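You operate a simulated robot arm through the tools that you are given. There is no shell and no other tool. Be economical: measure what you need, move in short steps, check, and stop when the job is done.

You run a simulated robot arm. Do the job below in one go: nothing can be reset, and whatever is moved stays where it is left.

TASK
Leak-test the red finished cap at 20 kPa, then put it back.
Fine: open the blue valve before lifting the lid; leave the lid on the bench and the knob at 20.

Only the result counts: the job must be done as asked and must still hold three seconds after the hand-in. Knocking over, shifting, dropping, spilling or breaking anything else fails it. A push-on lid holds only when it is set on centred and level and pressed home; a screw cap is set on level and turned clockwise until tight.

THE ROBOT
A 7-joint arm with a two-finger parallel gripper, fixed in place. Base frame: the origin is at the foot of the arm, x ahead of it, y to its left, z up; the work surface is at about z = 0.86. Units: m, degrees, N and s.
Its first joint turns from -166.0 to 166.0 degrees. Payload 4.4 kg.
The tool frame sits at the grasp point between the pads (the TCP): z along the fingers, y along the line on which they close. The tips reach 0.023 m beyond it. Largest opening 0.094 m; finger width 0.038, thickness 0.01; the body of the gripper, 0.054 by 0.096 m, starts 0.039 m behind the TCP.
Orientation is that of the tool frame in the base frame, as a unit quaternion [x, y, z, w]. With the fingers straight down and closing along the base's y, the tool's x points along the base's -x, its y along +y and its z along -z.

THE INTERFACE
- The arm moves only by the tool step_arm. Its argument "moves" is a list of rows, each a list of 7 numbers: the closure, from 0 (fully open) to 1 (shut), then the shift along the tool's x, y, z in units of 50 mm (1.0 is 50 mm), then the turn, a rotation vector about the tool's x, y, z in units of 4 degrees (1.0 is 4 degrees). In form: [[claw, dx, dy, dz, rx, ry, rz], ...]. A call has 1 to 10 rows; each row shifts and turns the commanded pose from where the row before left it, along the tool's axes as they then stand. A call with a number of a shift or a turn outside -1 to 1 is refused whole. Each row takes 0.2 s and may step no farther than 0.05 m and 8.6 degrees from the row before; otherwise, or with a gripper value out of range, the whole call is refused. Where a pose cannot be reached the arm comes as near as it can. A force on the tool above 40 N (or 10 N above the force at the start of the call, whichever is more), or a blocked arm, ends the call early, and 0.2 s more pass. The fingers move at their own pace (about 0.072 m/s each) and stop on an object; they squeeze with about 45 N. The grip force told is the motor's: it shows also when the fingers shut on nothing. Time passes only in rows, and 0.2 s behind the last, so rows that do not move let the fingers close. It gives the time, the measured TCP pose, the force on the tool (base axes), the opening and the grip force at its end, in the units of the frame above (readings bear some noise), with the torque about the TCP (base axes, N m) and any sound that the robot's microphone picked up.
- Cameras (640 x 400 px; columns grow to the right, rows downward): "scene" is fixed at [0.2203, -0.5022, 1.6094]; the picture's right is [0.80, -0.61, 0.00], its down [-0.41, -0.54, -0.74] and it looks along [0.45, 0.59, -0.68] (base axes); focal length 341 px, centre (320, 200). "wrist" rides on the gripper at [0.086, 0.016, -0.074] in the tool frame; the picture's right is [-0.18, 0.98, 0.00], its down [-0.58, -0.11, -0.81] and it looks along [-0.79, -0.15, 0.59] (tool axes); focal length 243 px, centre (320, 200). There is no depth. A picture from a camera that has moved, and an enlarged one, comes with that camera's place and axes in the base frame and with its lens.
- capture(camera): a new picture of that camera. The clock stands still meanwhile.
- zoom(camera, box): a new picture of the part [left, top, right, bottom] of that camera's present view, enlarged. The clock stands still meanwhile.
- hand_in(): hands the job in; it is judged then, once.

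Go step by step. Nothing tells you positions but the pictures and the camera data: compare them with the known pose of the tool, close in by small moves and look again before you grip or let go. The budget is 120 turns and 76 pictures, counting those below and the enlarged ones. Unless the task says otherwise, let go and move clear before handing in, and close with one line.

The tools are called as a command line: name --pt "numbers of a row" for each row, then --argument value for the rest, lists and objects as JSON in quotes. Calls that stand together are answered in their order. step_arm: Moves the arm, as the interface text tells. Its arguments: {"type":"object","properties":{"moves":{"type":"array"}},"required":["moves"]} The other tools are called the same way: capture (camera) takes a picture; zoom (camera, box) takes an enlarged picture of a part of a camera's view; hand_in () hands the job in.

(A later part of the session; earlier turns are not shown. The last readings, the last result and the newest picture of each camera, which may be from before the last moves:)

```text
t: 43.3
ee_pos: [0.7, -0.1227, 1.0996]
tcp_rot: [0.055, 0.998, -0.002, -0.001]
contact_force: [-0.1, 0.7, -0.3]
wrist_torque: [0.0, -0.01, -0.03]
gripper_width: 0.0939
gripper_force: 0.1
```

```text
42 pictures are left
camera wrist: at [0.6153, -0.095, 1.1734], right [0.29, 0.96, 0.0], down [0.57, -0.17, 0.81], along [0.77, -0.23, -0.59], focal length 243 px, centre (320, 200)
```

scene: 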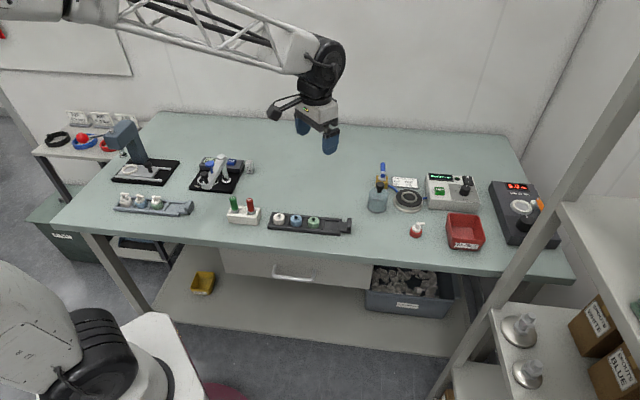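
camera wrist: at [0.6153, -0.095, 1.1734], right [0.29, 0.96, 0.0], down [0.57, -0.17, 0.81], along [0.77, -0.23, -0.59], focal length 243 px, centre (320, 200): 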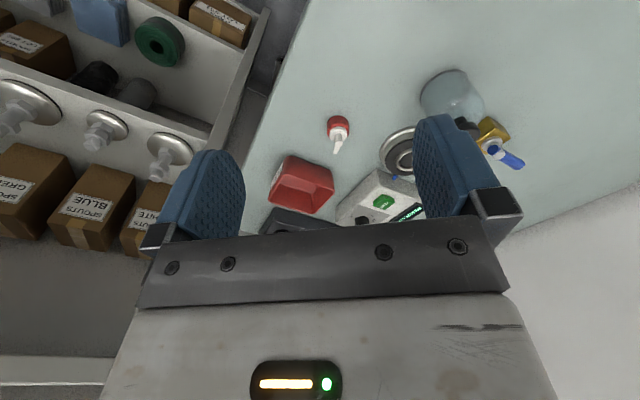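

zoom --camera "wrist" --box '[308, 108, 372, 158]'

zoom --camera "scene" --box '[400, 214, 432, 244]'

```text
8.00 times, centred on (340, 133) of wrist
camera zoom: at [0.6153, -0.095, 1.1734], right [0.29, 0.96, 0.0], down [0.57, -0.17, 0.81], along [0.77, -0.23, -0.59], focal length 1941 px, centre (160, 736)
```

zoom: 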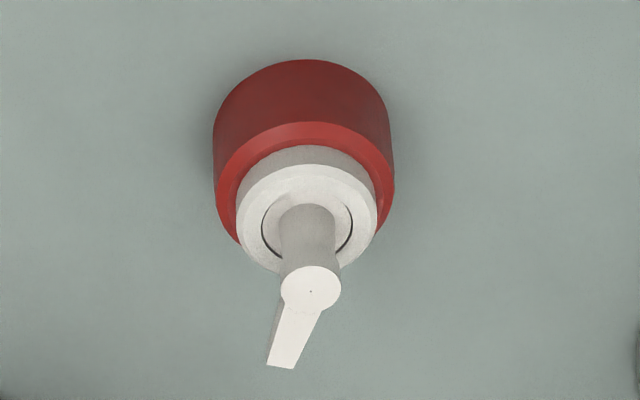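

```text
13.33 times, centred on (416, 229) of scene
camera zoom: at [0.2203, -0.5022, 1.6094], right [0.8, -0.61, 0.0], down [-0.41, -0.54, -0.74], along [0.45, 0.59, -0.68], focal length 4548 px, centre (-960, -187)
```

zoom: 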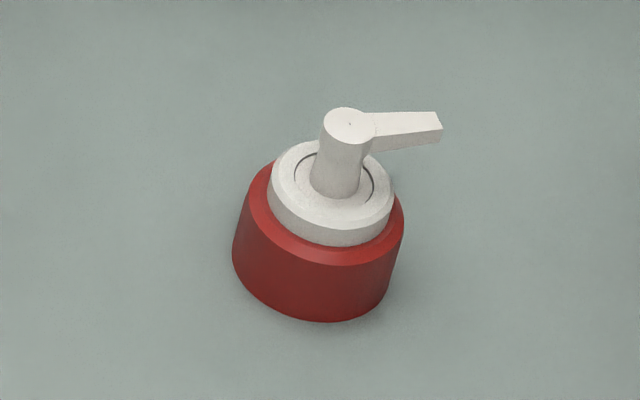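

Cap is at (0.851,-0.137), collar Ø37.6 mm, 17 mm tall, spout pointing at -39°. I yaw so the fingers close across the spout, and move above it.

step_arm --pt "0 0 0 0.25 0 0 1" --pt "0 0 0 0.25 0 0 1" --pt "0 0 0 0.25 0 0 1" --pt "0 0 0 0.25 0 0 1" --pt "0 0 0 0.25 0 0 1" --pt "0 0 0 0.25 0 0 1" --pt "0 0 0 0.25 0 0 1" --pt "0 0 0 0.25 0 0 1" --pt "0 0 0 0 0 0 0.2"

step_arm --pt "0 -0.8 0.55 0.1 0 0 0" --pt "0 -0.8 0.55 0.1 0 0 0" --pt "0 -0.8 0.55 0.1 0 0 0"

capture --camera "wrist"

```text
t: 45.3
ee_pos: [0.6996, -0.1196, 0.999]
tcp_rot: [0.334, 0.943, -0.001, 0.0]
contact_force: [-0.2, 0.3, 0.3]
wrist_torque: [-0.01, 0.03, 0.02]
gripper_width: 0.0942
gripper_force: 0.0
```

```text
t: 46.1
ee_pos: [0.8467, -0.1315, 0.9876]
tcp_rot: [0.334, 0.943, -0.001, 0.0]
contact_force: [0.1, 0.3, 0.6]
wrist_torque: [0.01, 0.0, -0.03]
gripper_width: 0.0939
gripper_force: 0.1
```

```text
39 pictures are left
camera wrist: at [0.7893, -0.0629, 1.0608], right [0.76, 0.65, 0.0], down [0.38, -0.45, 0.81], along [0.52, -0.62, -0.59], focal length 243 px, centre (320, 200)
```

wrist: 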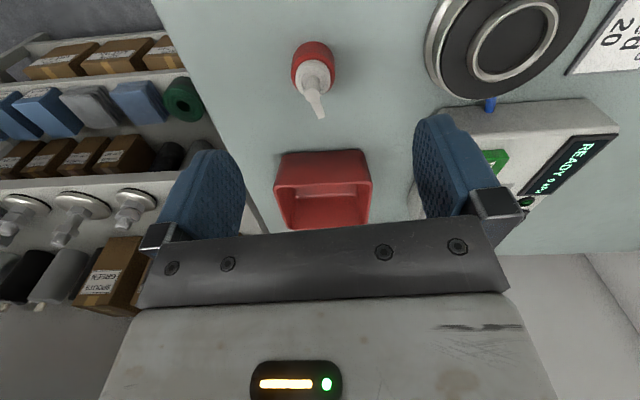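

step_arm --pt "0 -0.136 -0.03 0.5 0 0 0" --pt "0 0 0 0.5 0 0 0" --pt "0 0 0 0.5 0 0 0" --pt "0 0 0 0.3 0 0 0"

capture --camera "wrist"

zoom --camera "scene" --box '[380, 190, 460, 250]'

```text
t: 47.1
ee_pos: [0.8502, -0.1375, 0.8963]
tcp_rot: [0.334, 0.942, -0.002, 0.0]
contact_force: [0.5, -0.1, -0.1]
wrist_torque: [0.03, 0.02, 0.02]
gripper_width: 0.0941
gripper_force: 0.0
```

```text
38 pictures are left
camera wrist: at [0.7931, -0.07, 0.9701], right [0.76, 0.65, 0.0], down [0.39, -0.45, 0.81], along [0.52, -0.62, -0.59], focal length 243 px, centre (320, 200)
```

wrist: 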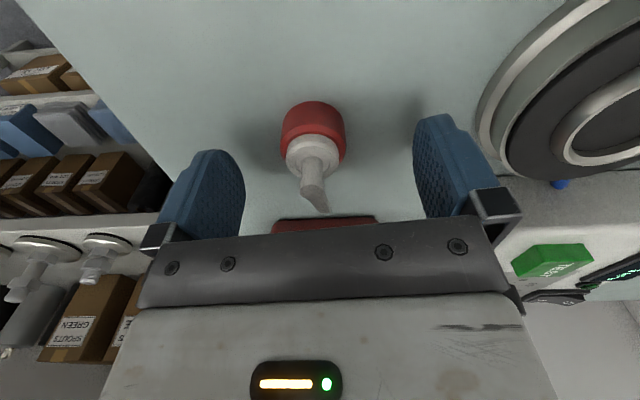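

```text
6.67 times, centred on (420, 220) of scene
camera zoom: at [0.2203, -0.5022, 1.6094], right [0.8, -0.61, 0.0], down [-0.41, -0.54, -0.74], along [0.45, 0.59, -0.68], focal length 2274 px, centre (-347, 67)
```

zoom: 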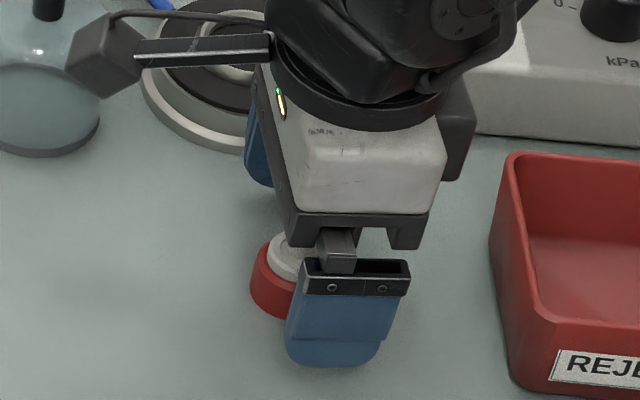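

The cap sits about 5 mm toward the camera side of the fingers and 3 mm sideways; I correct, lower to grip height and check.

step_arm --pt "0 0.1 -0.05 0.06 0 0 0" --pt "0 0 0 0.06 0 0 0"

zoom --camera "wrist" --box '[180, 80, 460, 255]'

```text
t: 47.7
ee_pos: [0.8443, -0.1362, 0.8885]
tcp_rot: [0.334, 0.943, -0.001, -0.002]
contact_force: [0.7, -1.0, 0.3]
wrist_torque: [0.0, -0.01, -0.02]
gripper_width: 0.0939
gripper_force: 0.1
```

```text
2.29 times, centred on (320, 168) of wrist
camera zoom: at [0.7874, -0.0686, 0.9638], right [0.76, 0.65, 0.0], down [0.39, -0.45, 0.81], along [0.52, -0.62, -0.59], focal length 555 px, centre (320, 274)
```

zoom: 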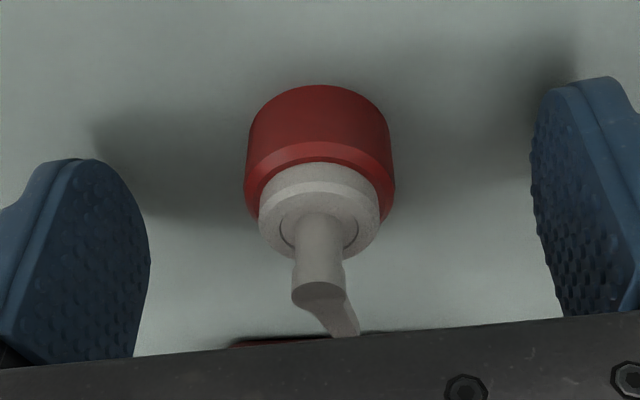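

Centred now. Closing on the collar.

step_arm --pt "0.7 0 0 0 0 0 0" --pt "0.9 0 0 0 0 0 0" --pt "0.9 0 0 0 0 0 0" --pt "0.9 0 0 0 0 0 0"

zoom --camera "wrist" --box '[180, 80, 460, 255]'

```text
t: 48.7
ee_pos: [0.8433, -0.1369, 0.8899]
tcp_rot: [0.333, 0.943, -0.001, -0.001]
contact_force: [-0.4, -0.8, -0.3]
wrist_torque: [0.01, 0.0, -0.01]
gripper_width: 0.0317
gripper_force: 10.2
```

```text
2.29 times, centred on (320, 168) of wrist
camera zoom: at [0.7874, -0.0686, 0.9639], right [0.76, 0.65, 0.0], down [0.39, -0.45, 0.81], along [0.52, -0.62, -0.59], focal length 555 px, centre (320, 274)
```

zoom: 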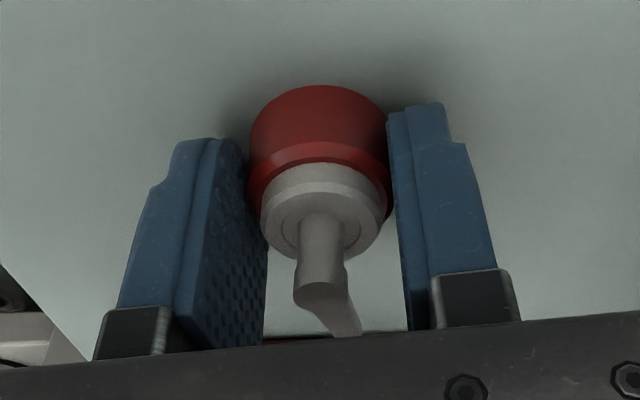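

step_arm --pt "0.9 0 0 0 0 0 0" --pt "0.9 0 0 -0.3 0 0 0" --pt "0.9 0 0 -1 0 0 0"

capture --camera "wrist"

```text
t: 49.5
ee_pos: [0.8422, -0.1371, 0.9531]
tcp_rot: [0.334, 0.943, -0.002, -0.002]
contact_force: [-0.4, 1.0, 0.1]
wrist_torque: [-0.03, 0.02, 0.01]
gripper_width: 0.0315
gripper_force: 10.2
```

```text
34 pictures are left
camera wrist: at [0.7864, -0.0695, 1.0274], right [0.76, 0.65, 0.0], down [0.39, -0.45, 0.81], along [0.52, -0.62, -0.59], focal length 243 px, centre (320, 200)
```

wrist: 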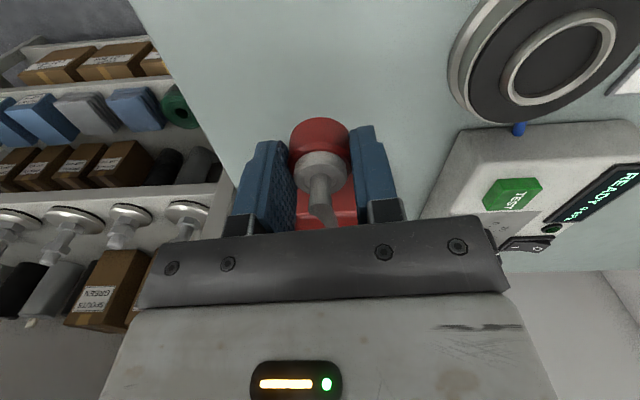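

Cap is held. I zoom on the nest to locate it precisely.

zoom --camera "wrist" --box '[440, 0, 640, 125]'

zoom --camera "scene" --box '[386, 180, 434, 216]'

```text
3.20 times, centred on (540, 62) of wrist
camera zoom: at [0.7864, -0.0695, 1.0274], right [0.76, 0.65, 0.0], down [0.39, -0.45, 0.81], along [0.52, -0.62, -0.59], focal length 776 px, centre (-384, 640)
```

zoom: 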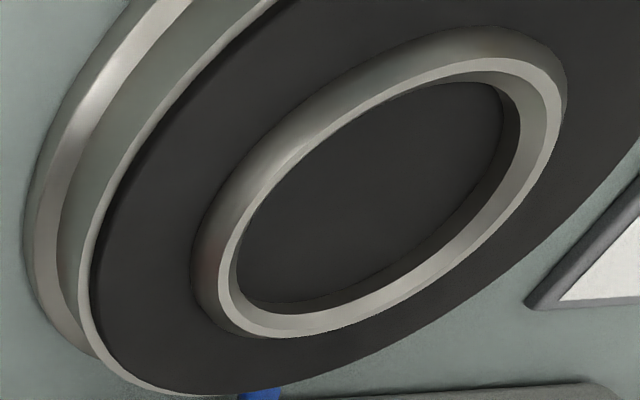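

```text
11.11 times, centred on (410, 198) of scene
camera zoom: at [0.2203, -0.5022, 1.6094], right [0.8, -0.61, 0.0], down [-0.41, -0.54, -0.74], along [0.45, 0.59, -0.68], focal length 3790 px, centre (-680, 222)
```

zoom: 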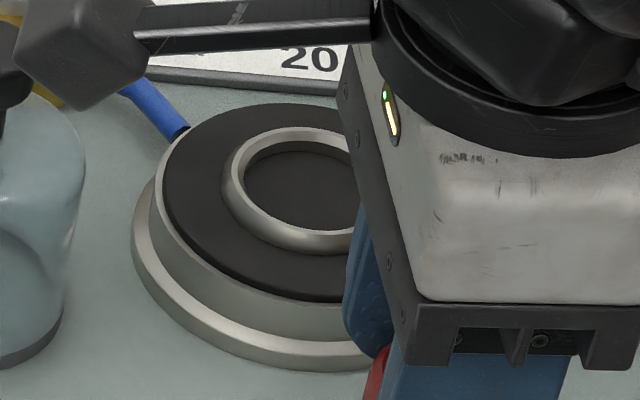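

Nest estimate ≈ (0.935,-0.028), combining views and the scene camera's observed bias. I move the cap above it and look.

step_arm --pt "0.9 -0.02 0.95 0 0 0 0" --pt "0.9 -0.02 0.95 0 0 0 0" --pt "0.9 -0.03 0.95 0 0 0 0" --pt "0.9 0 0 0.2 0 0 0"

capture --camera "wrist"

zoom --camera "scene" --box '[386, 170, 434, 216]'

```text
t: 50.5
ee_pos: [0.9387, -0.0287, 0.9422]
tcp_rot: [0.334, 0.943, -0.001, -0.001]
contact_force: [-0.1, -0.4, 0.0]
wrist_torque: [-0.01, -0.02, 0.06]
gripper_width: 0.0318
gripper_force: 10.0
```

```text
31 pictures are left
camera wrist: at [0.8815, 0.0397, 1.0164], right [0.76, 0.65, 0.0], down [0.39, -0.45, 0.81], along [0.52, -0.62, -0.59], focal length 243 px, centre (320, 200)
```

wrist: 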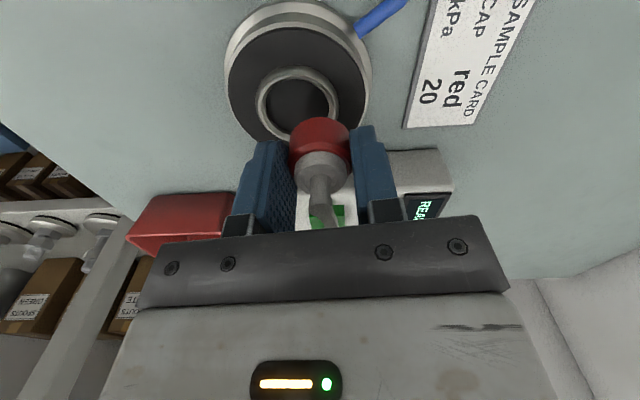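

```text
8.70 times, centred on (410, 193) of scene
camera zoom: at [0.2203, -0.5022, 1.6094], right [0.8, -0.61, 0.0], down [-0.41, -0.54, -0.74], along [0.45, 0.59, -0.68], focal length 2966 px, centre (-463, 261)
```

zoom: 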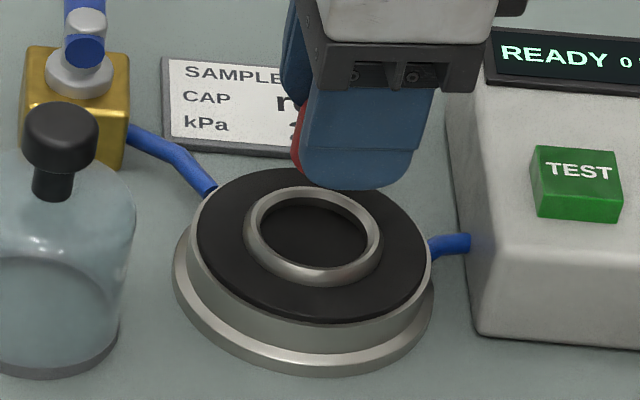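

From this view the nest is at about (0.926,-0.036). I correct and look again.

step_arm --pt "0.9 0.11 -0.27 0 0 0 0" --pt "0.9 0 0 0.1 0 0 0" --pt "0.9 0 0 0 0 0 0"

zoom --camera "wrist" --box '[220, 50, 420, 175]'

zoom --camera "scene" --box '[386, 170, 434, 216]'

```text
t: 51.3
ee_pos: [0.9246, -0.0342, 0.9376]
tcp_rot: [0.334, 0.943, -0.002, 0.0]
contact_force: [0.9, 0.3, -0.3]
wrist_torque: [-0.01, -0.04, -0.03]
gripper_width: 0.032
gripper_force: 11.0
```

```text
3.20 times, centred on (320, 112) of wrist
camera zoom: at [0.8683, 0.0328, 1.012], right [0.76, 0.65, 0.0], down [0.39, -0.45, 0.81], along [0.52, -0.62, -0.59], focal length 776 px, centre (320, 480)
```

zoom: 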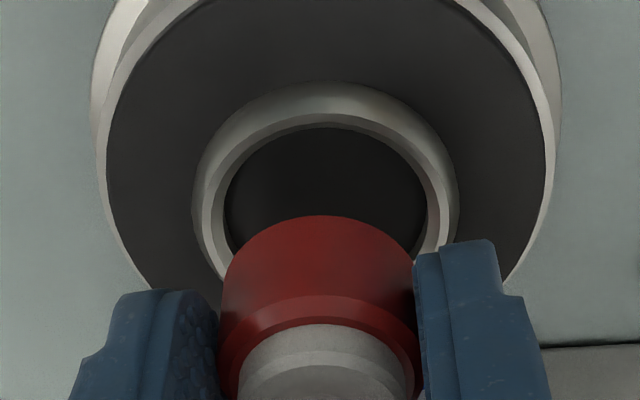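

```text
8.70 times, centred on (410, 193) of scene
camera zoom: at [0.2203, -0.5022, 1.6094], right [0.8, -0.61, 0.0], down [-0.41, -0.54, -0.74], along [0.45, 0.59, -0.68], focal length 2966 px, centre (-463, 261)
```

zoom: 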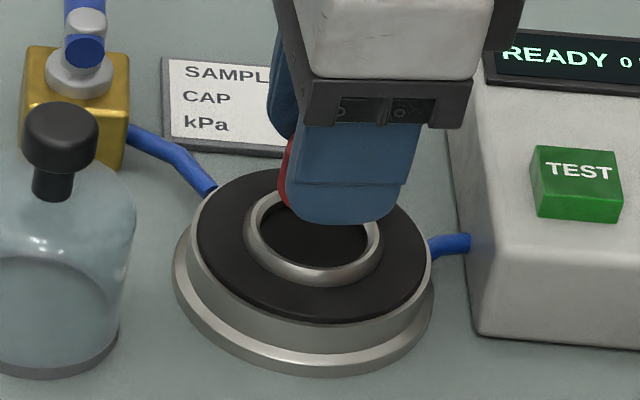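

Close: the nest is ~1.5 mm off in each direction. I correct, lower until the cap is just above the ring, and check again.

step_arm --pt "0.9 -0.035 0.028 0.17 0 0 0" --pt "0.9 0 0 0.17 0 0 0" --pt "0.9 0 0 0 0 0 0"

zoom --camera "wrist" --box '[220, 50, 420, 175]'

zoom --camera "scene" --box '[386, 175, 434, 216]'

```text
t: 52.1
ee_pos: [0.9274, -0.0352, 0.92]
tcp_rot: [0.334, 0.943, -0.001, -0.001]
contact_force: [-0.5, -0.3, -0.5]
wrist_torque: [0.02, -0.02, 0.01]
gripper_width: 0.032
gripper_force: 9.6
```

```text
3.20 times, centred on (320, 112) of wrist
camera zoom: at [0.87, 0.0326, 0.9953], right [0.76, 0.65, 0.0], down [0.39, -0.45, 0.81], along [0.52, -0.62, -0.59], focal length 776 px, centre (320, 480)
```

zoom: 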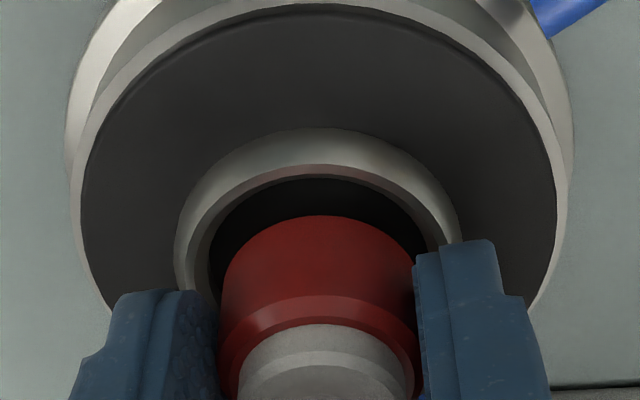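

```text
9.76 times, centred on (410, 196) of scene
camera zoom: at [0.2203, -0.5022, 1.6094], right [0.8, -0.61, 0.0], down [-0.41, -0.54, -0.74], along [0.45, 0.59, -0.68], focal length 3328 px, centre (-558, 244)
```

zoom: 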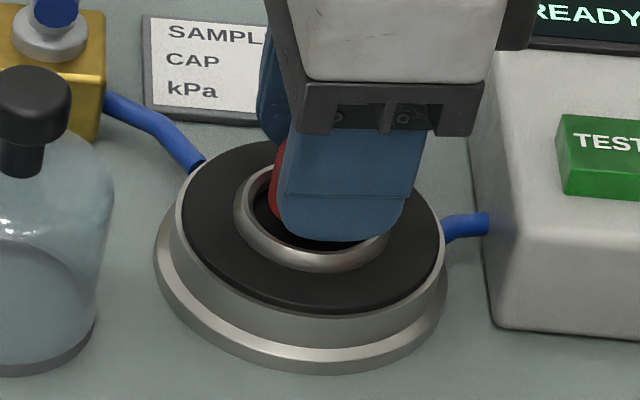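

zoom --camera "scene" --box '[400, 185, 424, 205]'

```text
16.00 times, centred on (412, 195) of scene
camera zoom: at [0.2203, -0.5022, 1.6094], right [0.8, -0.61, 0.0], down [-0.41, -0.54, -0.74], along [0.45, 0.59, -0.68], focal length 5458 px, centre (-1152, 280)
```

zoom: 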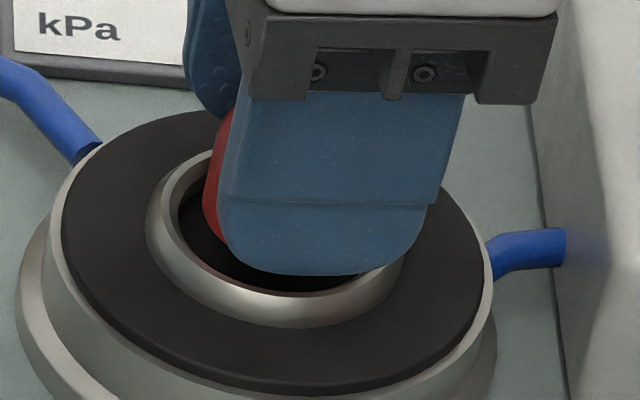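

Cap is ~2 mm right of the nest axis in this view; I shift 1.5 mm and lower gently, feeling for the floor.

step_arm --pt "0.9 0.03 0 0 0 0 0" --pt "0.9 0 0 0.06 0 0 0" --pt "0.9 0 0 0.06 0 0 0" --pt "0.9 0 0 0.04 0 0 0"

```text
t: 53.1
ee_pos: [0.9262, -0.0338, 0.9138]
tcp_rot: [0.334, 0.942, -0.001, 0.0]
contact_force: [0.6, 0.4, 1.7]
wrist_torque: [-0.02, 0.0, -0.01]
gripper_width: 0.0318
gripper_force: 10.0
```

step_arm --pt "0.9 0 0 0.03 0 0 0" --pt "0.9 0 0 0.03 0 0 0"

```text
t: 53.7
ee_pos: [0.9259, -0.035, 0.9123]
tcp_rot: [0.334, 0.943, -0.001, 0.001]
contact_force: [-13.3, 7.1, 33.3]
wrist_torque: [0.79, 0.26, 0.27]
gripper_width: 0.0317
gripper_force: 9.5
```

step_arm --pt "0.9 0 0 -0.03 0 0 0"

zoom --camera "wrist" --box '[220, 50, 420, 175]'

zoom --camera "scene" --box '[400, 185, 424, 205]'

```text
t: 54.1
ee_pos: [0.9259, -0.0349, 0.9137]
tcp_rot: [0.334, 0.942, -0.001, 0.0]
contact_force: [4.2, 8.8, 29.5]
wrist_torque: [0.74, -0.22, 0.21]
gripper_width: 0.0319
gripper_force: 9.8
```

```text
3.20 times, centred on (320, 112) of wrist
camera zoom: at [0.8688, 0.034, 0.9872], right [0.76, 0.65, 0.0], down [0.38, -0.45, 0.81], along [0.52, -0.62, -0.59], focal length 776 px, centre (320, 480)
```

zoom: 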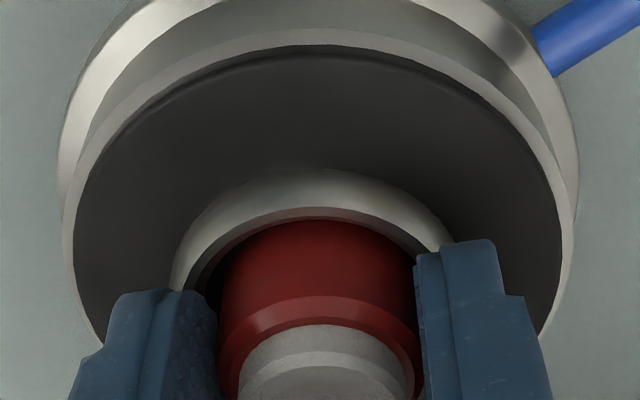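

```text
16.00 times, centred on (412, 195) of scene
camera zoom: at [0.2203, -0.5022, 1.6094], right [0.8, -0.61, 0.0], down [-0.41, -0.54, -0.74], along [0.45, 0.59, -0.68], focal length 5458 px, centre (-1152, 280)
```

zoom: 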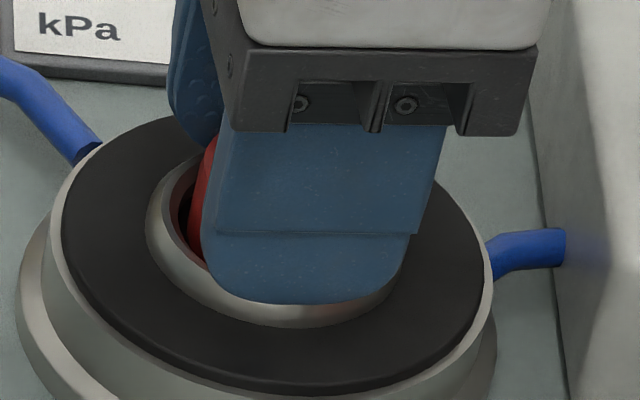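

The cap is inside the ring and the fingertips have met the ring top. I unload the force, then release.

step_arm --pt "0.9 0 0 -0.02 0 0 0" --pt "0.9 0 0 0 0 0 0"

```text
t: 54.7
ee_pos: [0.9259, -0.034, 0.9135]
tcp_rot: [0.333, 0.943, -0.002, -0.001]
contact_force: [15.2, -2.0, 21.7]
wrist_torque: [0.3, -0.56, -0.25]
gripper_width: 0.0319
gripper_force: 9.9
```

step_arm --pt "0.9 0 0 -0.03 0 0 0" --pt "0.9 0 0 0 0 0 0"

```text
t: 55.3
ee_pos: [0.9252, -0.0339, 0.9139]
tcp_rot: [0.334, 0.942, -0.001, -0.001]
contact_force: [6.8, 0.8, 9.5]
wrist_torque: [0.13, -0.35, -0.02]
gripper_width: 0.0318
gripper_force: 10.0
```

step_arm --pt "0.9 0 0 -0.02 0 0 0" --pt "0.3 0 0 0 0 0 0" --pt "0.3 0 0 0 0 0 0" --pt "0.3 0 0 -0.3 0 0 0" --pt "0.3 0 0 -0.9 0 0 0" --pt "0.3 0 0 -0.9 0 0 0"

capture --camera "wrist"

zoom --camera "scene" --box '[360, 150, 440, 220]'

```text
t: 56.7
ee_pos: [0.925, -0.034, 1.0175]
tcp_rot: [0.334, 0.943, -0.002, -0.001]
contact_force: [-0.4, -0.4, -1.0]
wrist_torque: [0.03, 0.03, -0.01]
gripper_width: 0.0655
gripper_force: 0.1
```

```text
22 pictures are left
camera wrist: at [0.8685, 0.0338, 1.092], right [0.76, 0.65, 0.0], down [0.39, -0.45, 0.81], along [0.52, -0.62, -0.59], focal length 243 px, centre (320, 200)
```

wrist: 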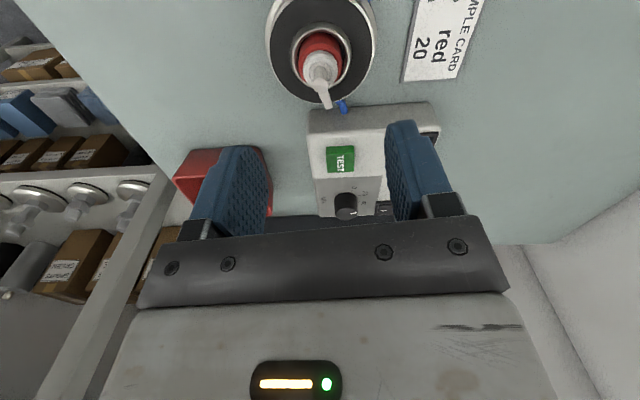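

```text
5.71 times, centred on (400, 185) of scene
camera zoom: at [0.2203, -0.5022, 1.6094], right [0.8, -0.61, 0.0], down [-0.41, -0.54, -0.74], along [0.45, 0.59, -0.68], focal length 1949 px, centre (-137, 286)
```

zoom: 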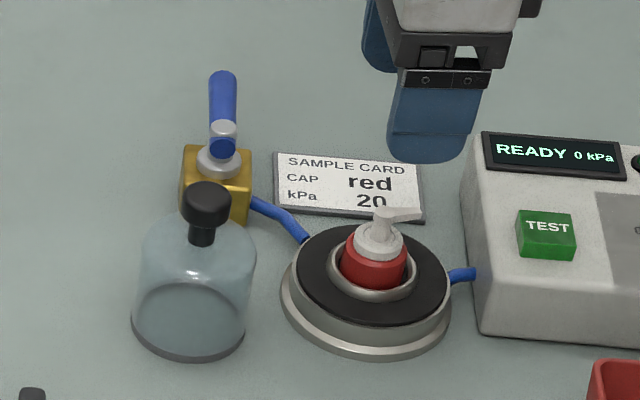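

The cap stands level in the nest. Next the glass lid, estimated at (0.832,0.010) with its knob top at z≈0.95; I move above it.

step_arm --pt "0.2 0.667 -0.163 0 0 0 0" --pt "0.2 0.667 -0.163 0 0 0 0" --pt "0.2 0.667 -0.163 0 0 0 0" --pt "0.2 0 0 0.2 0 0 0"

capture --camera "wrist"

```text
t: 57.7
ee_pos: [0.8333, 0.0092, 1.009]
tcp_rot: [0.334, 0.943, -0.001, -0.001]
contact_force: [0.2, 0.0, 1.1]
wrist_torque: [0.01, 0.05, -0.02]
gripper_width: 0.0751
gripper_force: 0.0
```

```text
20 pictures are left
camera wrist: at [0.7766, 0.0768, 1.0837], right [0.76, 0.65, 0.0], down [0.39, -0.45, 0.81], along [0.52, -0.62, -0.59], focal length 243 px, centre (320, 200)
```

wrist: 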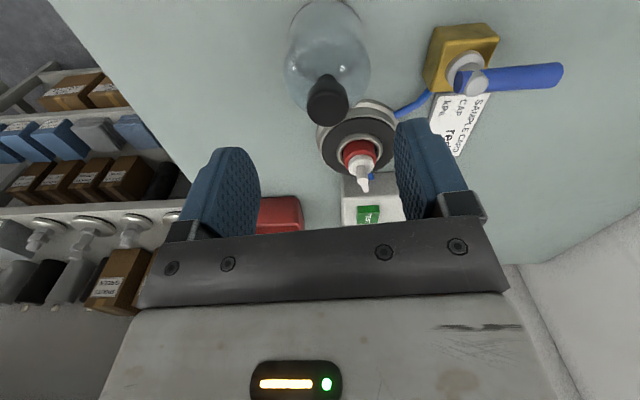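

step_arm --pt "0.2 0.048 0.096 0.3 0 0 0" --pt "0.2 0 0 0.35 0 0 0" --pt "0.2 0 0 0.35 0 0 0" --pt "0.2 0 0 0 0 0 0"

capture --camera "wrist"

zoom --camera "scene" --box '[345, 150, 425, 220]'

```text
t: 58.7
ee_pos: [0.8337, 0.0139, 0.9594]
tcp_rot: [0.334, 0.943, -0.001, -0.001]
contact_force: [0.4, 1.2, 0.7]
wrist_torque: [0.01, 0.02, 0.0]
gripper_width: 0.0751
gripper_force: 0.1
```

```text
19 pictures are left
camera wrist: at [0.7768, 0.0823, 1.0335], right [0.76, 0.65, 0.0], down [0.39, -0.45, 0.81], along [0.52, -0.62, -0.59], focal length 243 px, centre (320, 200)
```

wrist: 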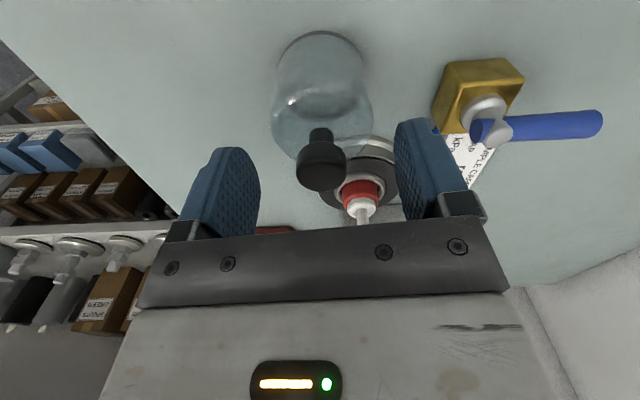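

```text
5.71 times, centred on (385, 185) of scene
camera zoom: at [0.2203, -0.5022, 1.6094], right [0.8, -0.61, 0.0], down [-0.41, -0.54, -0.74], along [0.45, 0.59, -0.68], focal length 1949 px, centre (-51, 286)
```

zoom: 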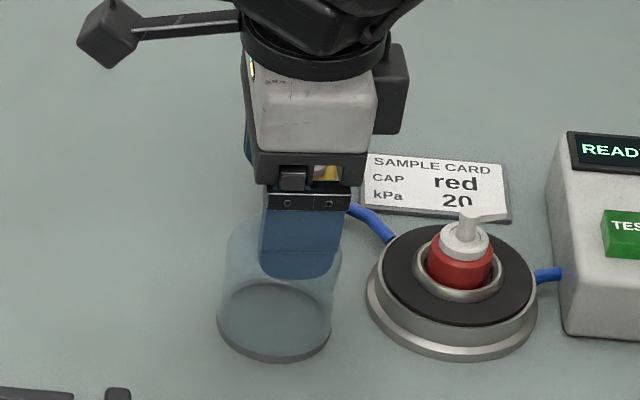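

Aligned on the lid's knob. Closing.

step_arm --pt "0.2 0 0.02 0.06 0 0 0" --pt "0.6 0 0 0 0 0 0" --pt "0.9 0 0 0 0 0 0" --pt "0.9 0 0 0 0 0 0" --pt "0.9 0 0 0 0 0 0"

step_arm --pt "0.9 0 0 -0.1 0 0 0" --pt "0.9 0 0 -0.7 0 0 0"

zoom --camera "scene" --box '[345, 150, 425, 220]'

```text
t: 59.9
ee_pos: [0.8344, 0.0145, 0.9562]
tcp_rot: [0.334, 0.943, -0.002, 0.0]
contact_force: [0.2, 0.5, -0.9]
wrist_torque: [0.0, 0.02, -0.02]
gripper_width: 0.0246
gripper_force: 44.6
```

```text
t: 60.5
ee_pos: [0.833, 0.0162, 0.997]
tcp_rot: [0.334, 0.943, -0.001, 0.0]
contact_force: [-0.5, 0.0, -0.8]
wrist_torque: [-0.02, -0.01, 0.0]
gripper_width: 0.0248
gripper_force: 45.0
```

```text
5.71 times, centred on (385, 185) of scene
camera zoom: at [0.2203, -0.5022, 1.6094], right [0.8, -0.61, 0.0], down [-0.41, -0.54, -0.74], along [0.45, 0.59, -0.68], focal length 1949 px, centre (-51, 286)
```

zoom: 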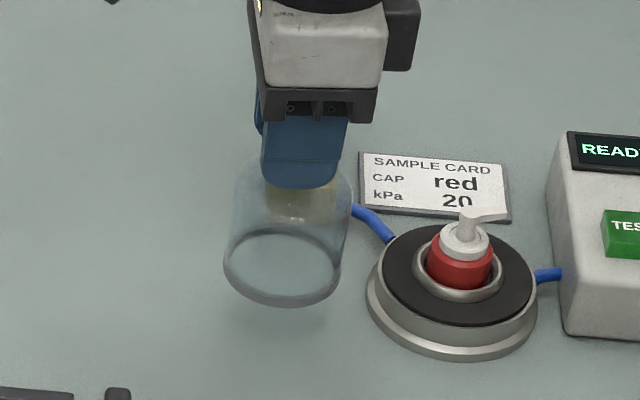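

Lid lifted level. I raise it above the cap and carry it over the nest centre (0.925,-0.034).

step_arm --pt "0.9 0 0 -0.95 0 0 0" --pt "0.9 -0.7 0.13 0 0 0 0" --pt "0.9 -0.7 0.13 0 0 0 0" --pt "0.9 -0.66 0.12 0 0 0 0" --pt "0.9 0 0 0 0 0 0"

zoom --camera "scene" --box '[370, 140, 450, 220]'

capture --camera "wrist"

```text
t: 61.7
ee_pos: [0.9277, -0.0352, 1.0462]
tcp_rot: [0.334, 0.943, -0.002, 0.0]
contact_force: [0.1, -0.3, -0.9]
wrist_torque: [0.01, 0.0, 0.02]
gripper_width: 0.0244
gripper_force: 45.1
```

```text
5.00 times, centred on (410, 180) of scene
camera zoom: at [0.2203, -0.5022, 1.6094], right [0.8, -0.61, 0.0], down [-0.41, -0.54, -0.74], along [0.45, 0.59, -0.68], focal length 1706 px, centre (-130, 300)
```

zoom: 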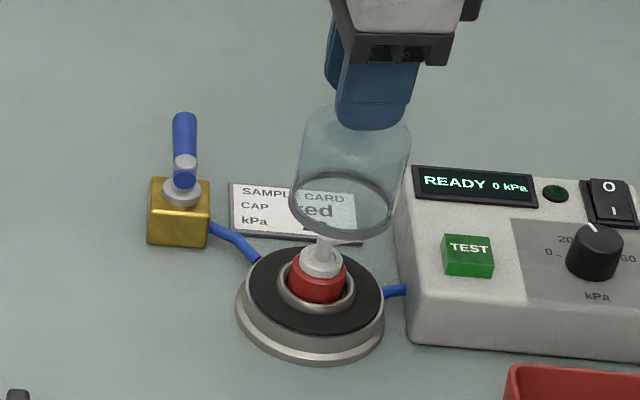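

```text
15 pictures are left
camera wrist: at [0.871, 0.0332, 1.1201], right [0.76, 0.65, 0.0], down [0.39, -0.45, 0.81], along [0.52, -0.62, -0.59], focal length 243 px, centre (320, 200)
```

wrist: 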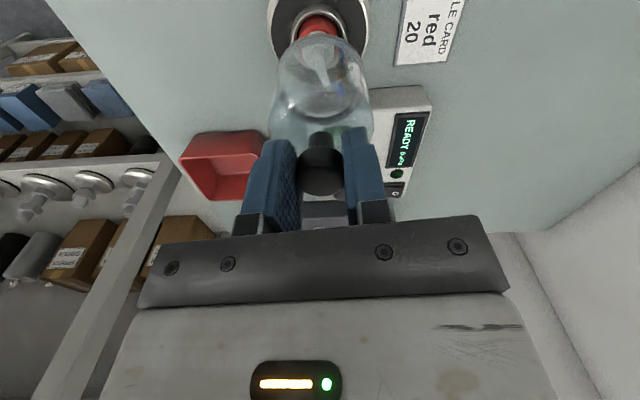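

I correct by 3 mm and lower to just above the gasket.

step_arm --pt "0.9 0.06 -0.015 0.1 0 0 0" --pt "0.9 0 0 0.35 0 0 0" --pt "0.9 0 0 0.35 0 0 0" --pt "0.9 0 0 0.3 0 0 0" --pt "0.9 0 0 0 0 0 0"

zoom --camera "scene" --box '[385, 165, 435, 215]'

```text
t: 62.9
ee_pos: [0.9231, -0.0318, 0.9893]
tcp_rot: [0.334, 0.942, -0.001, -0.001]
contact_force: [0.1, 0.3, -0.2]
wrist_torque: [0.02, -0.03, 0.01]
gripper_width: 0.0245
gripper_force: 45.3
```

```text
8.00 times, centred on (410, 190) of scene
camera zoom: at [0.2203, -0.5022, 1.6094], right [0.8, -0.61, 0.0], down [-0.41, -0.54, -0.74], along [0.45, 0.59, -0.68], focal length 2729 px, centre (-400, 280)
```

zoom: 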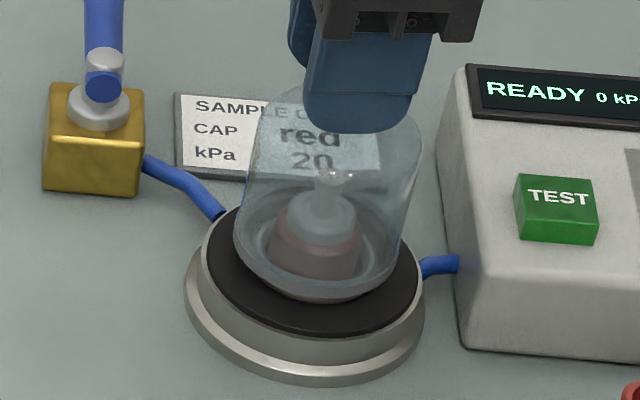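

Looks centred. Lowering onto the gasket slowly.

step_arm --pt "0.9 0 0 0.06 0 0 0" --pt "0.9 0 0 0.06 0 0 0" --pt "0.9 0 0 0.04 0 0 0"

```text
t: 63.7
ee_pos: [0.924, -0.0327, 0.982]
tcp_rot: [0.333, 0.943, -0.002, 0.0]
contact_force: [0.0, -1.3, -0.7]
wrist_torque: [0.0, 0.0, 0.0]
gripper_width: 0.0248
gripper_force: 45.1
```

step_arm --pt "0.9 0 0 0.03 0 0 0" --pt "0.9 0 0 0.03 0 0 0" --pt "0.9 0 0 0.03 0 0 0"

```text
t: 64.5
ee_pos: [0.9248, -0.0327, 0.9809]
tcp_rot: [0.334, 0.943, -0.001, 0.001]
contact_force: [-8.8, 0.4, 32.6]
wrist_torque: [0.46, 0.6, 0.03]
gripper_width: 0.0245
gripper_force: 44.9
```

zoom --camera "scene" --box '[385, 165, 435, 215]'

```text
8.00 times, centred on (410, 190) of scene
camera zoom: at [0.2203, -0.5022, 1.6094], right [0.8, -0.61, 0.0], down [-0.41, -0.54, -0.74], along [0.45, 0.59, -0.68], focal length 2729 px, centre (-400, 280)
```

zoom: 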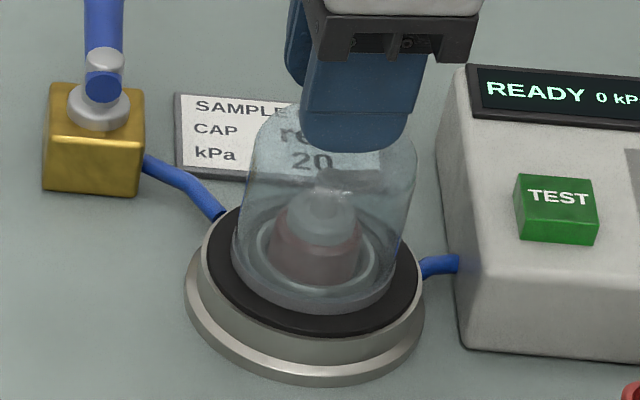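

The lid is seated and centred. I relieve the press, release, rise, close the fingers and head for the TEST button.

step_arm --pt "0.9 0 0 -0.06 0 0 0" --pt "0.3 0 0 0 0 0 0" --pt "0.3 0 0 0 0 0 0" --pt "0.3 0 0 -0.9 0 0 0" --pt "0.3 0 0 -0.9 0 0 0" --pt "1 -0.58 0 0 0 -1 0" --pt "1 -0.58 0 0 0 -1 0" --pt "1 -0.58 0 0 0 -1 0"

zoom --camera "scene" --box '[380, 130, 480, 220]'

```text
t: 66.3
ee_pos: [0.9903, -0.089, 1.0765]
tcp_rot: [0.331, 0.938, -0.036, 0.098]
contact_force: [-0.2, 0.1, 0.1]
wrist_torque: [0.02, 0.03, -0.02]
gripper_width: 0.0001
gripper_force: 42.4
```

```text
4.44 times, centred on (430, 175) of scene
camera zoom: at [0.2203, -0.5022, 1.6094], right [0.8, -0.61, 0.0], down [-0.41, -0.54, -0.74], along [0.45, 0.59, -0.68], focal length 1516 px, centre (-169, 311)
```

zoom: 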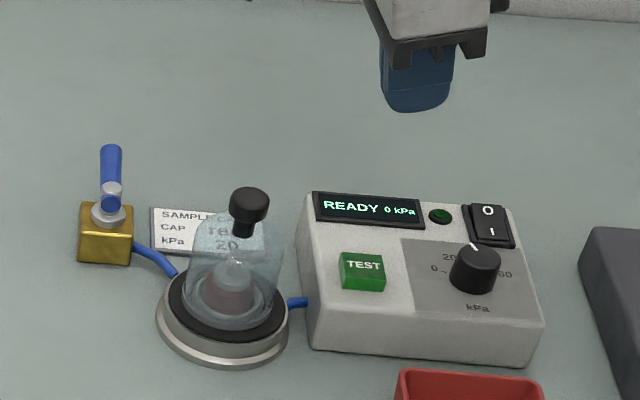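

step_arm --pt "1 0.078 0 0.62 0 0 0" --pt "1 0.078 0 0.62 0 0 0" --pt "1 0.05 0 0.5 0 0 0" --pt "1 0 0 0.2 0 0 0"

zoom --camera "scene" --box '[400, 150, 480, 215]'

```text
t: 67.3
ee_pos: [0.9989, -0.0939, 0.9806]
tcp_rot: [0.331, 0.938, -0.035, 0.098]
contact_force: [0.7, 0.1, -0.4]
wrist_torque: [-0.01, -0.02, 0.01]
gripper_width: 0.0001
gripper_force: 42.0
```

```text
6.15 times, centred on (440, 182) of scene
camera zoom: at [0.2203, -0.5022, 1.6094], right [0.8, -0.61, 0.0], down [-0.41, -0.54, -0.74], along [0.45, 0.59, -0.68], focal length 2099 px, centre (-418, 308)
```

zoom: 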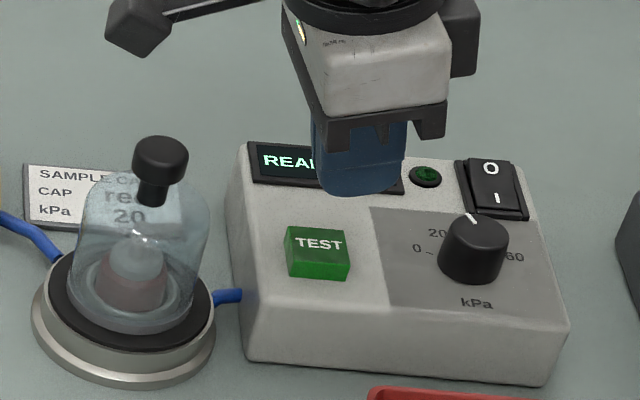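

The tip would land on the button's back half; I shift 8 mm toward the front and 4 mm left, then press.

step_arm --pt "1 0.08 -0.16 0 0 0 0" --pt "1 0.05 0 0.24 0 0 0" --pt "1 0.05 0 0.24 0 0 0" --pt "1 0.02 0 0.1 0 0 0"

```text
t: 68.3
ee_pos: [0.9908, -0.0978, 0.9492]
tcp_rot: [0.332, 0.938, -0.036, 0.098]
contact_force: [-0.6, -0.5, -0.1]
wrist_torque: [0.0, 0.02, -0.01]
gripper_width: 0.0001
gripper_force: 41.9
```

step_arm --pt "1 0.01 0 0.05 0 0 0" --pt "1 0.01 0 0.05 0 0 0" --pt "1 0.01 0 0.05 0 0 0"

```text
t: 69.1
ee_pos: [0.9906, -0.0968, 0.9412]
tcp_rot: [0.332, 0.938, -0.037, 0.098]
contact_force: [-0.3, -0.1, 1.9]
wrist_torque: [0.02, 0.04, -0.01]
gripper_width: 0.0001
gripper_force: 42.3
heard: click
```

A click was heard; I rise and watch the display.

step_arm --pt "1 -0.1 0 -0.5 0 0 0" --pt "1 -0.1 0 -0.7 0 0 0" --pt "1 0.3 0 -0.7 0 0 0" --pt "1 0.3 0 -0.4 0 0 0"

zoom --camera "scene" --box '[415, 165, 485, 205]'

```text
t: 70.1
ee_pos: [0.9553, -0.0691, 1.0477]
tcp_rot: [0.332, 0.938, -0.036, 0.097]
contact_force: [-0.4, 0.2, -0.8]
wrist_torque: [-0.02, 0.02, -0.03]
gripper_width: 0.0002
gripper_force: 42.2
```

```text
9.14 times, centred on (450, 185) of scene
camera zoom: at [0.2203, -0.5022, 1.6094], right [0.8, -0.61, 0.0], down [-0.41, -0.54, -0.74], along [0.45, 0.59, -0.68], focal length 3119 px, centre (-869, 337)
```

zoom: 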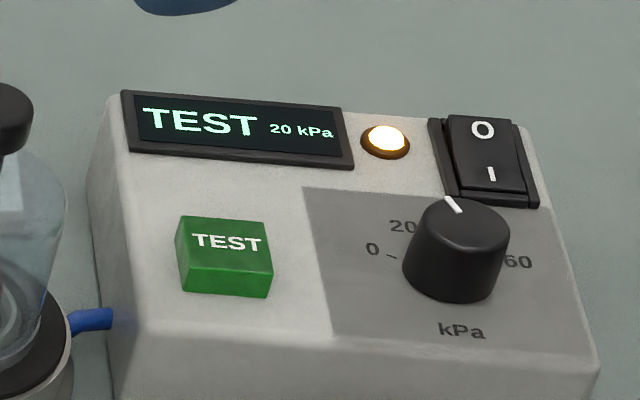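

Display: TEST, 20 kPa held, so the valve is closed and the knob is right. While the test runs I move toward the valve.

step_arm --pt "1 0.505 0.444 0 0 1 0" --pt "1 0.505 0.444 0 0 1 0" --pt "1 0.505 0.444 0 0 0.93 0" --pt "1 0.505 0.444 0 0 0 0" --pt "1 0.505 0.444 0 0 0 0" --pt "1 0.505 0.444 0 0 0 0" --pt "1 0 0 0.3 0 0 0" --pt "1 0 0 0 0 0 0" --pt "1 0 0 0 0 0 0" --pt "1 0 0 0 0 0 0"

step_arm --pt "1 0 0 0 0 0 0" --pt "1 0 0 0 0 0 0" --pt "1 0 0 0 0 0 0" --pt "1 0 0 0 0 0 0" --pt "1 0 0 0 0 0 0" --pt "1 0 0 0 0 0 0" --pt "1 0 0 0 0 0 0" --pt "1 0 0 0 0 0 0" --pt "1 0 0 0 0 0 0" --pt "1 0 0 0 0 0 0"

zoom --camera "scene" --box '[350, 120, 490, 210]'

```text
t: 72.3
ee_pos: [0.9227, 0.1277, 1.0238]
tcp_rot: [0.335, 0.942, -0.003, 0.002]
contact_force: [0.4, 0.8, 0.2]
wrist_torque: [-0.02, -0.05, 0.03]
gripper_width: 0.0001
gripper_force: 41.9
```

```text
t: 74.5
ee_pos: [0.9237, 0.1273, 1.023]
tcp_rot: [0.334, 0.942, -0.003, 0.002]
contact_force: [-0.3, 0.0, 1.0]
wrist_torque: [0.0, -0.03, -0.01]
gripper_width: 0.0
gripper_force: 41.9
```

```text
4.44 times, centred on (420, 165) of scene
camera zoom: at [0.2203, -0.5022, 1.6094], right [0.8, -0.61, 0.0], down [-0.41, -0.54, -0.74], along [0.45, 0.59, -0.68], focal length 1516 px, centre (-124, 356)
```

zoom: 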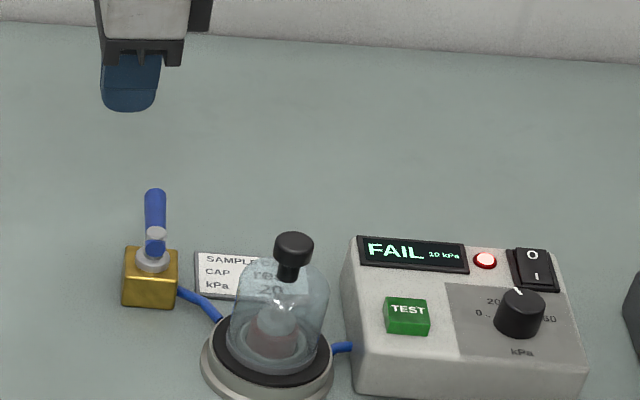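

The display says FAIL; I read it closely.

zoom --camera "scene" --box '[425, 170, 461, 186]'

```text
16.00 times, centred on (443, 178) of scene
camera zoom: at [0.2203, -0.5022, 1.6094], right [0.8, -0.61, 0.0], down [-0.41, -0.54, -0.74], along [0.45, 0.59, -0.68], focal length 5458 px, centre (-1648, 552)
```

zoom: 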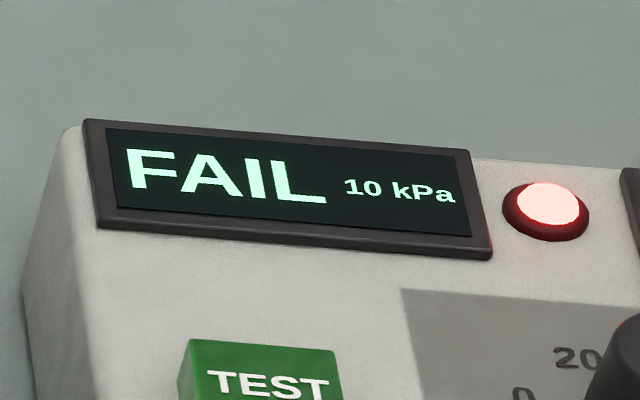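

FAIL at 10 kPa: pressure decayed. To rule out a poorly seated lid I'll press the lid home from above and run the test once more. Moving over the lid with closed fingers.

step_arm --pt "1 -0.507 -0.619 -0.06 0 0 0" --pt "1 -0.507 -0.619 -0.06 0 0 0" --pt "1 -0.507 -0.619 -0.06 0 0 0" --pt "1 -0.507 -0.619 0 0 0 0" --pt "1 0 0 0 0 0 0"

```text
t: 75.7
ee_pos: [0.9233, -0.031, 1.0318]
tcp_rot: [0.334, 0.943, -0.002, 0.002]
contact_force: [0.2, -0.2, -0.5]
wrist_torque: [0.0, 0.04, -0.03]
gripper_width: 0.0
gripper_force: 43.0
```

step_arm --pt "1 -0.03 -0.01 0.25 0 0 0" --pt "1 0 0 0.25 0 0 0" --pt "1 0 0 0.06 0 0 0" --pt "1 0 0 0.06 0 0 0" --pt "1 0 0 0.06 0 0 0"

```text
t: 76.9
ee_pos: [0.9249, -0.0332, 1.0007]
tcp_rot: [0.333, 0.943, -0.002, 0.003]
contact_force: [-4.5, 1.7, 19.2]
wrist_torque: [0.13, 0.3, 0.0]
gripper_width: 0.0003
gripper_force: 42.5
```

step_arm --pt "1 0 0 0.03 0 0 0" --pt "1 0 0 0 0 0 0" --pt "1 0 0 -0.3 0 0 0" --pt "1 0 0 -0.8 0 0 0" --pt "1 -0.56 -0.03 0 0 -1 0" --pt "1 -0.56 -0.03 0 0 -1 0" --pt "1 -0.56 -0.04 0 0 -0.97 0"

```text
t: 77.5
ee_pos: [0.9257, -0.033, 1.001]
tcp_rot: [0.334, 0.943, -0.002, 0.005]
contact_force: [-0.9, -1.0, 4.8]
wrist_torque: [0.03, 0.08, 0.0]
gripper_width: 0.0001
gripper_force: 42.0
stopped in row 2: the force on the tool passed its limit at 42 N (the readings are from after the stop); the commanded pose is now the measured one
```

step_arm --pt "1 0 0 -0.3 0 0 0" --pt "1 0 0 -0.8 0 0 0" --pt "1 -0.56 -0.03 0 0 -1 0" --pt "1 -0.56 -0.03 0 0 -1 0" --pt "1 -0.56 -0.04 0 0 -0.97 0"

```text
t: 78.7
ee_pos: [0.9893, -0.089, 1.0639]
tcp_rot: [0.332, 0.937, -0.036, 0.101]
contact_force: [0.5, -0.7, -0.9]
wrist_torque: [0.01, -0.01, 0.02]
gripper_width: 0.0
gripper_force: 43.1
```

step_arm --pt "1 0.085 -0.027 0.555 0 0 0" --pt "1 0.085 -0.027 0.555 0 0 0" --pt "1 0.085 -0.027 0.555 0 0 0" --pt "1 0.085 -0.027 0.555 0 0 0" --pt "1 0.01 0 0.05 0 0 0" --pt "1 0.01 0 0.05 0 0 0" --pt "1 0.01 0 0.05 0 0 0" --pt "1 0.01 0 0.04 0 0 0"

```text
t: 80.5
ee_pos: [0.991, -0.0981, 0.9408]
tcp_rot: [0.332, 0.937, -0.035, 0.1]
contact_force: [1.7, 0.8, 2.3]
wrist_torque: [0.0, -0.01, -0.04]
gripper_width: 0.0001
gripper_force: 42.1
heard: click
```

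Clicked again. I rise and go toward the valve while the test runs.

step_arm --pt "1 -0.1 0 -0.5 0 0 0" --pt "1 -0.1 0 -0.7 0 0 0" --pt "1 0.3 0 -0.7 0 0 0" --pt "1 0.3 0 -0.4 0 0 0" --pt "1 0.505 0.444 0 0 1 0" --pt "1 0.505 0.444 0 0 1 0" --pt "1 0.505 0.444 0 0 1 0" --pt "1 0.505 0.444 0 0 0 0" --pt "1 0.505 0.444 0 0 0 0" --pt "1 0.505 0.444 0 0 0 0"

step_arm --pt "1 0 0 0.3 0 0 0" --pt "1 0 0 0 0 0 0" --pt "1 0 0 0 0 0 0" --pt "1 0 0 0 0 0 0" --pt "1 0 0 0 0 0 0" --pt "1 0 0 0 0 0 0" --pt "1 0 0 0 0 0 0" --pt "1 0 0 0 0 0 0" --pt "1 0 0 0 0 0 0" --pt "1 0 0 0 0 0 0"

zoom --camera "scene" --box '[360, 145, 480, 215]'

```text
t: 82.7
ee_pos: [0.9212, 0.1255, 1.0369]
tcp_rot: [0.334, 0.943, -0.001, 0.002]
contact_force: [-0.6, -0.4, -0.7]
wrist_torque: [-0.03, -0.02, -0.02]
gripper_width: 0.0
gripper_force: 42.4
```

```text
t: 84.9
ee_pos: [0.922, 0.1261, 1.0218]
tcp_rot: [0.334, 0.943, -0.001, 0.002]
contact_force: [-0.4, -0.9, 0.2]
wrist_torque: [0.03, -0.02, 0.01]
gripper_width: 0.0001
gripper_force: 42.6
```

```text
5.33 times, centred on (420, 180) of scene
camera zoom: at [0.2203, -0.5022, 1.6094], right [0.8, -0.61, 0.0], down [-0.41, -0.54, -0.74], along [0.45, 0.59, -0.68], focal length 1819 px, centre (-213, 307)
```

zoom: 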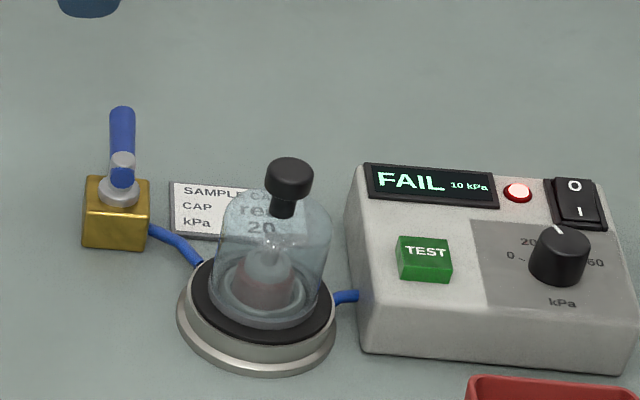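

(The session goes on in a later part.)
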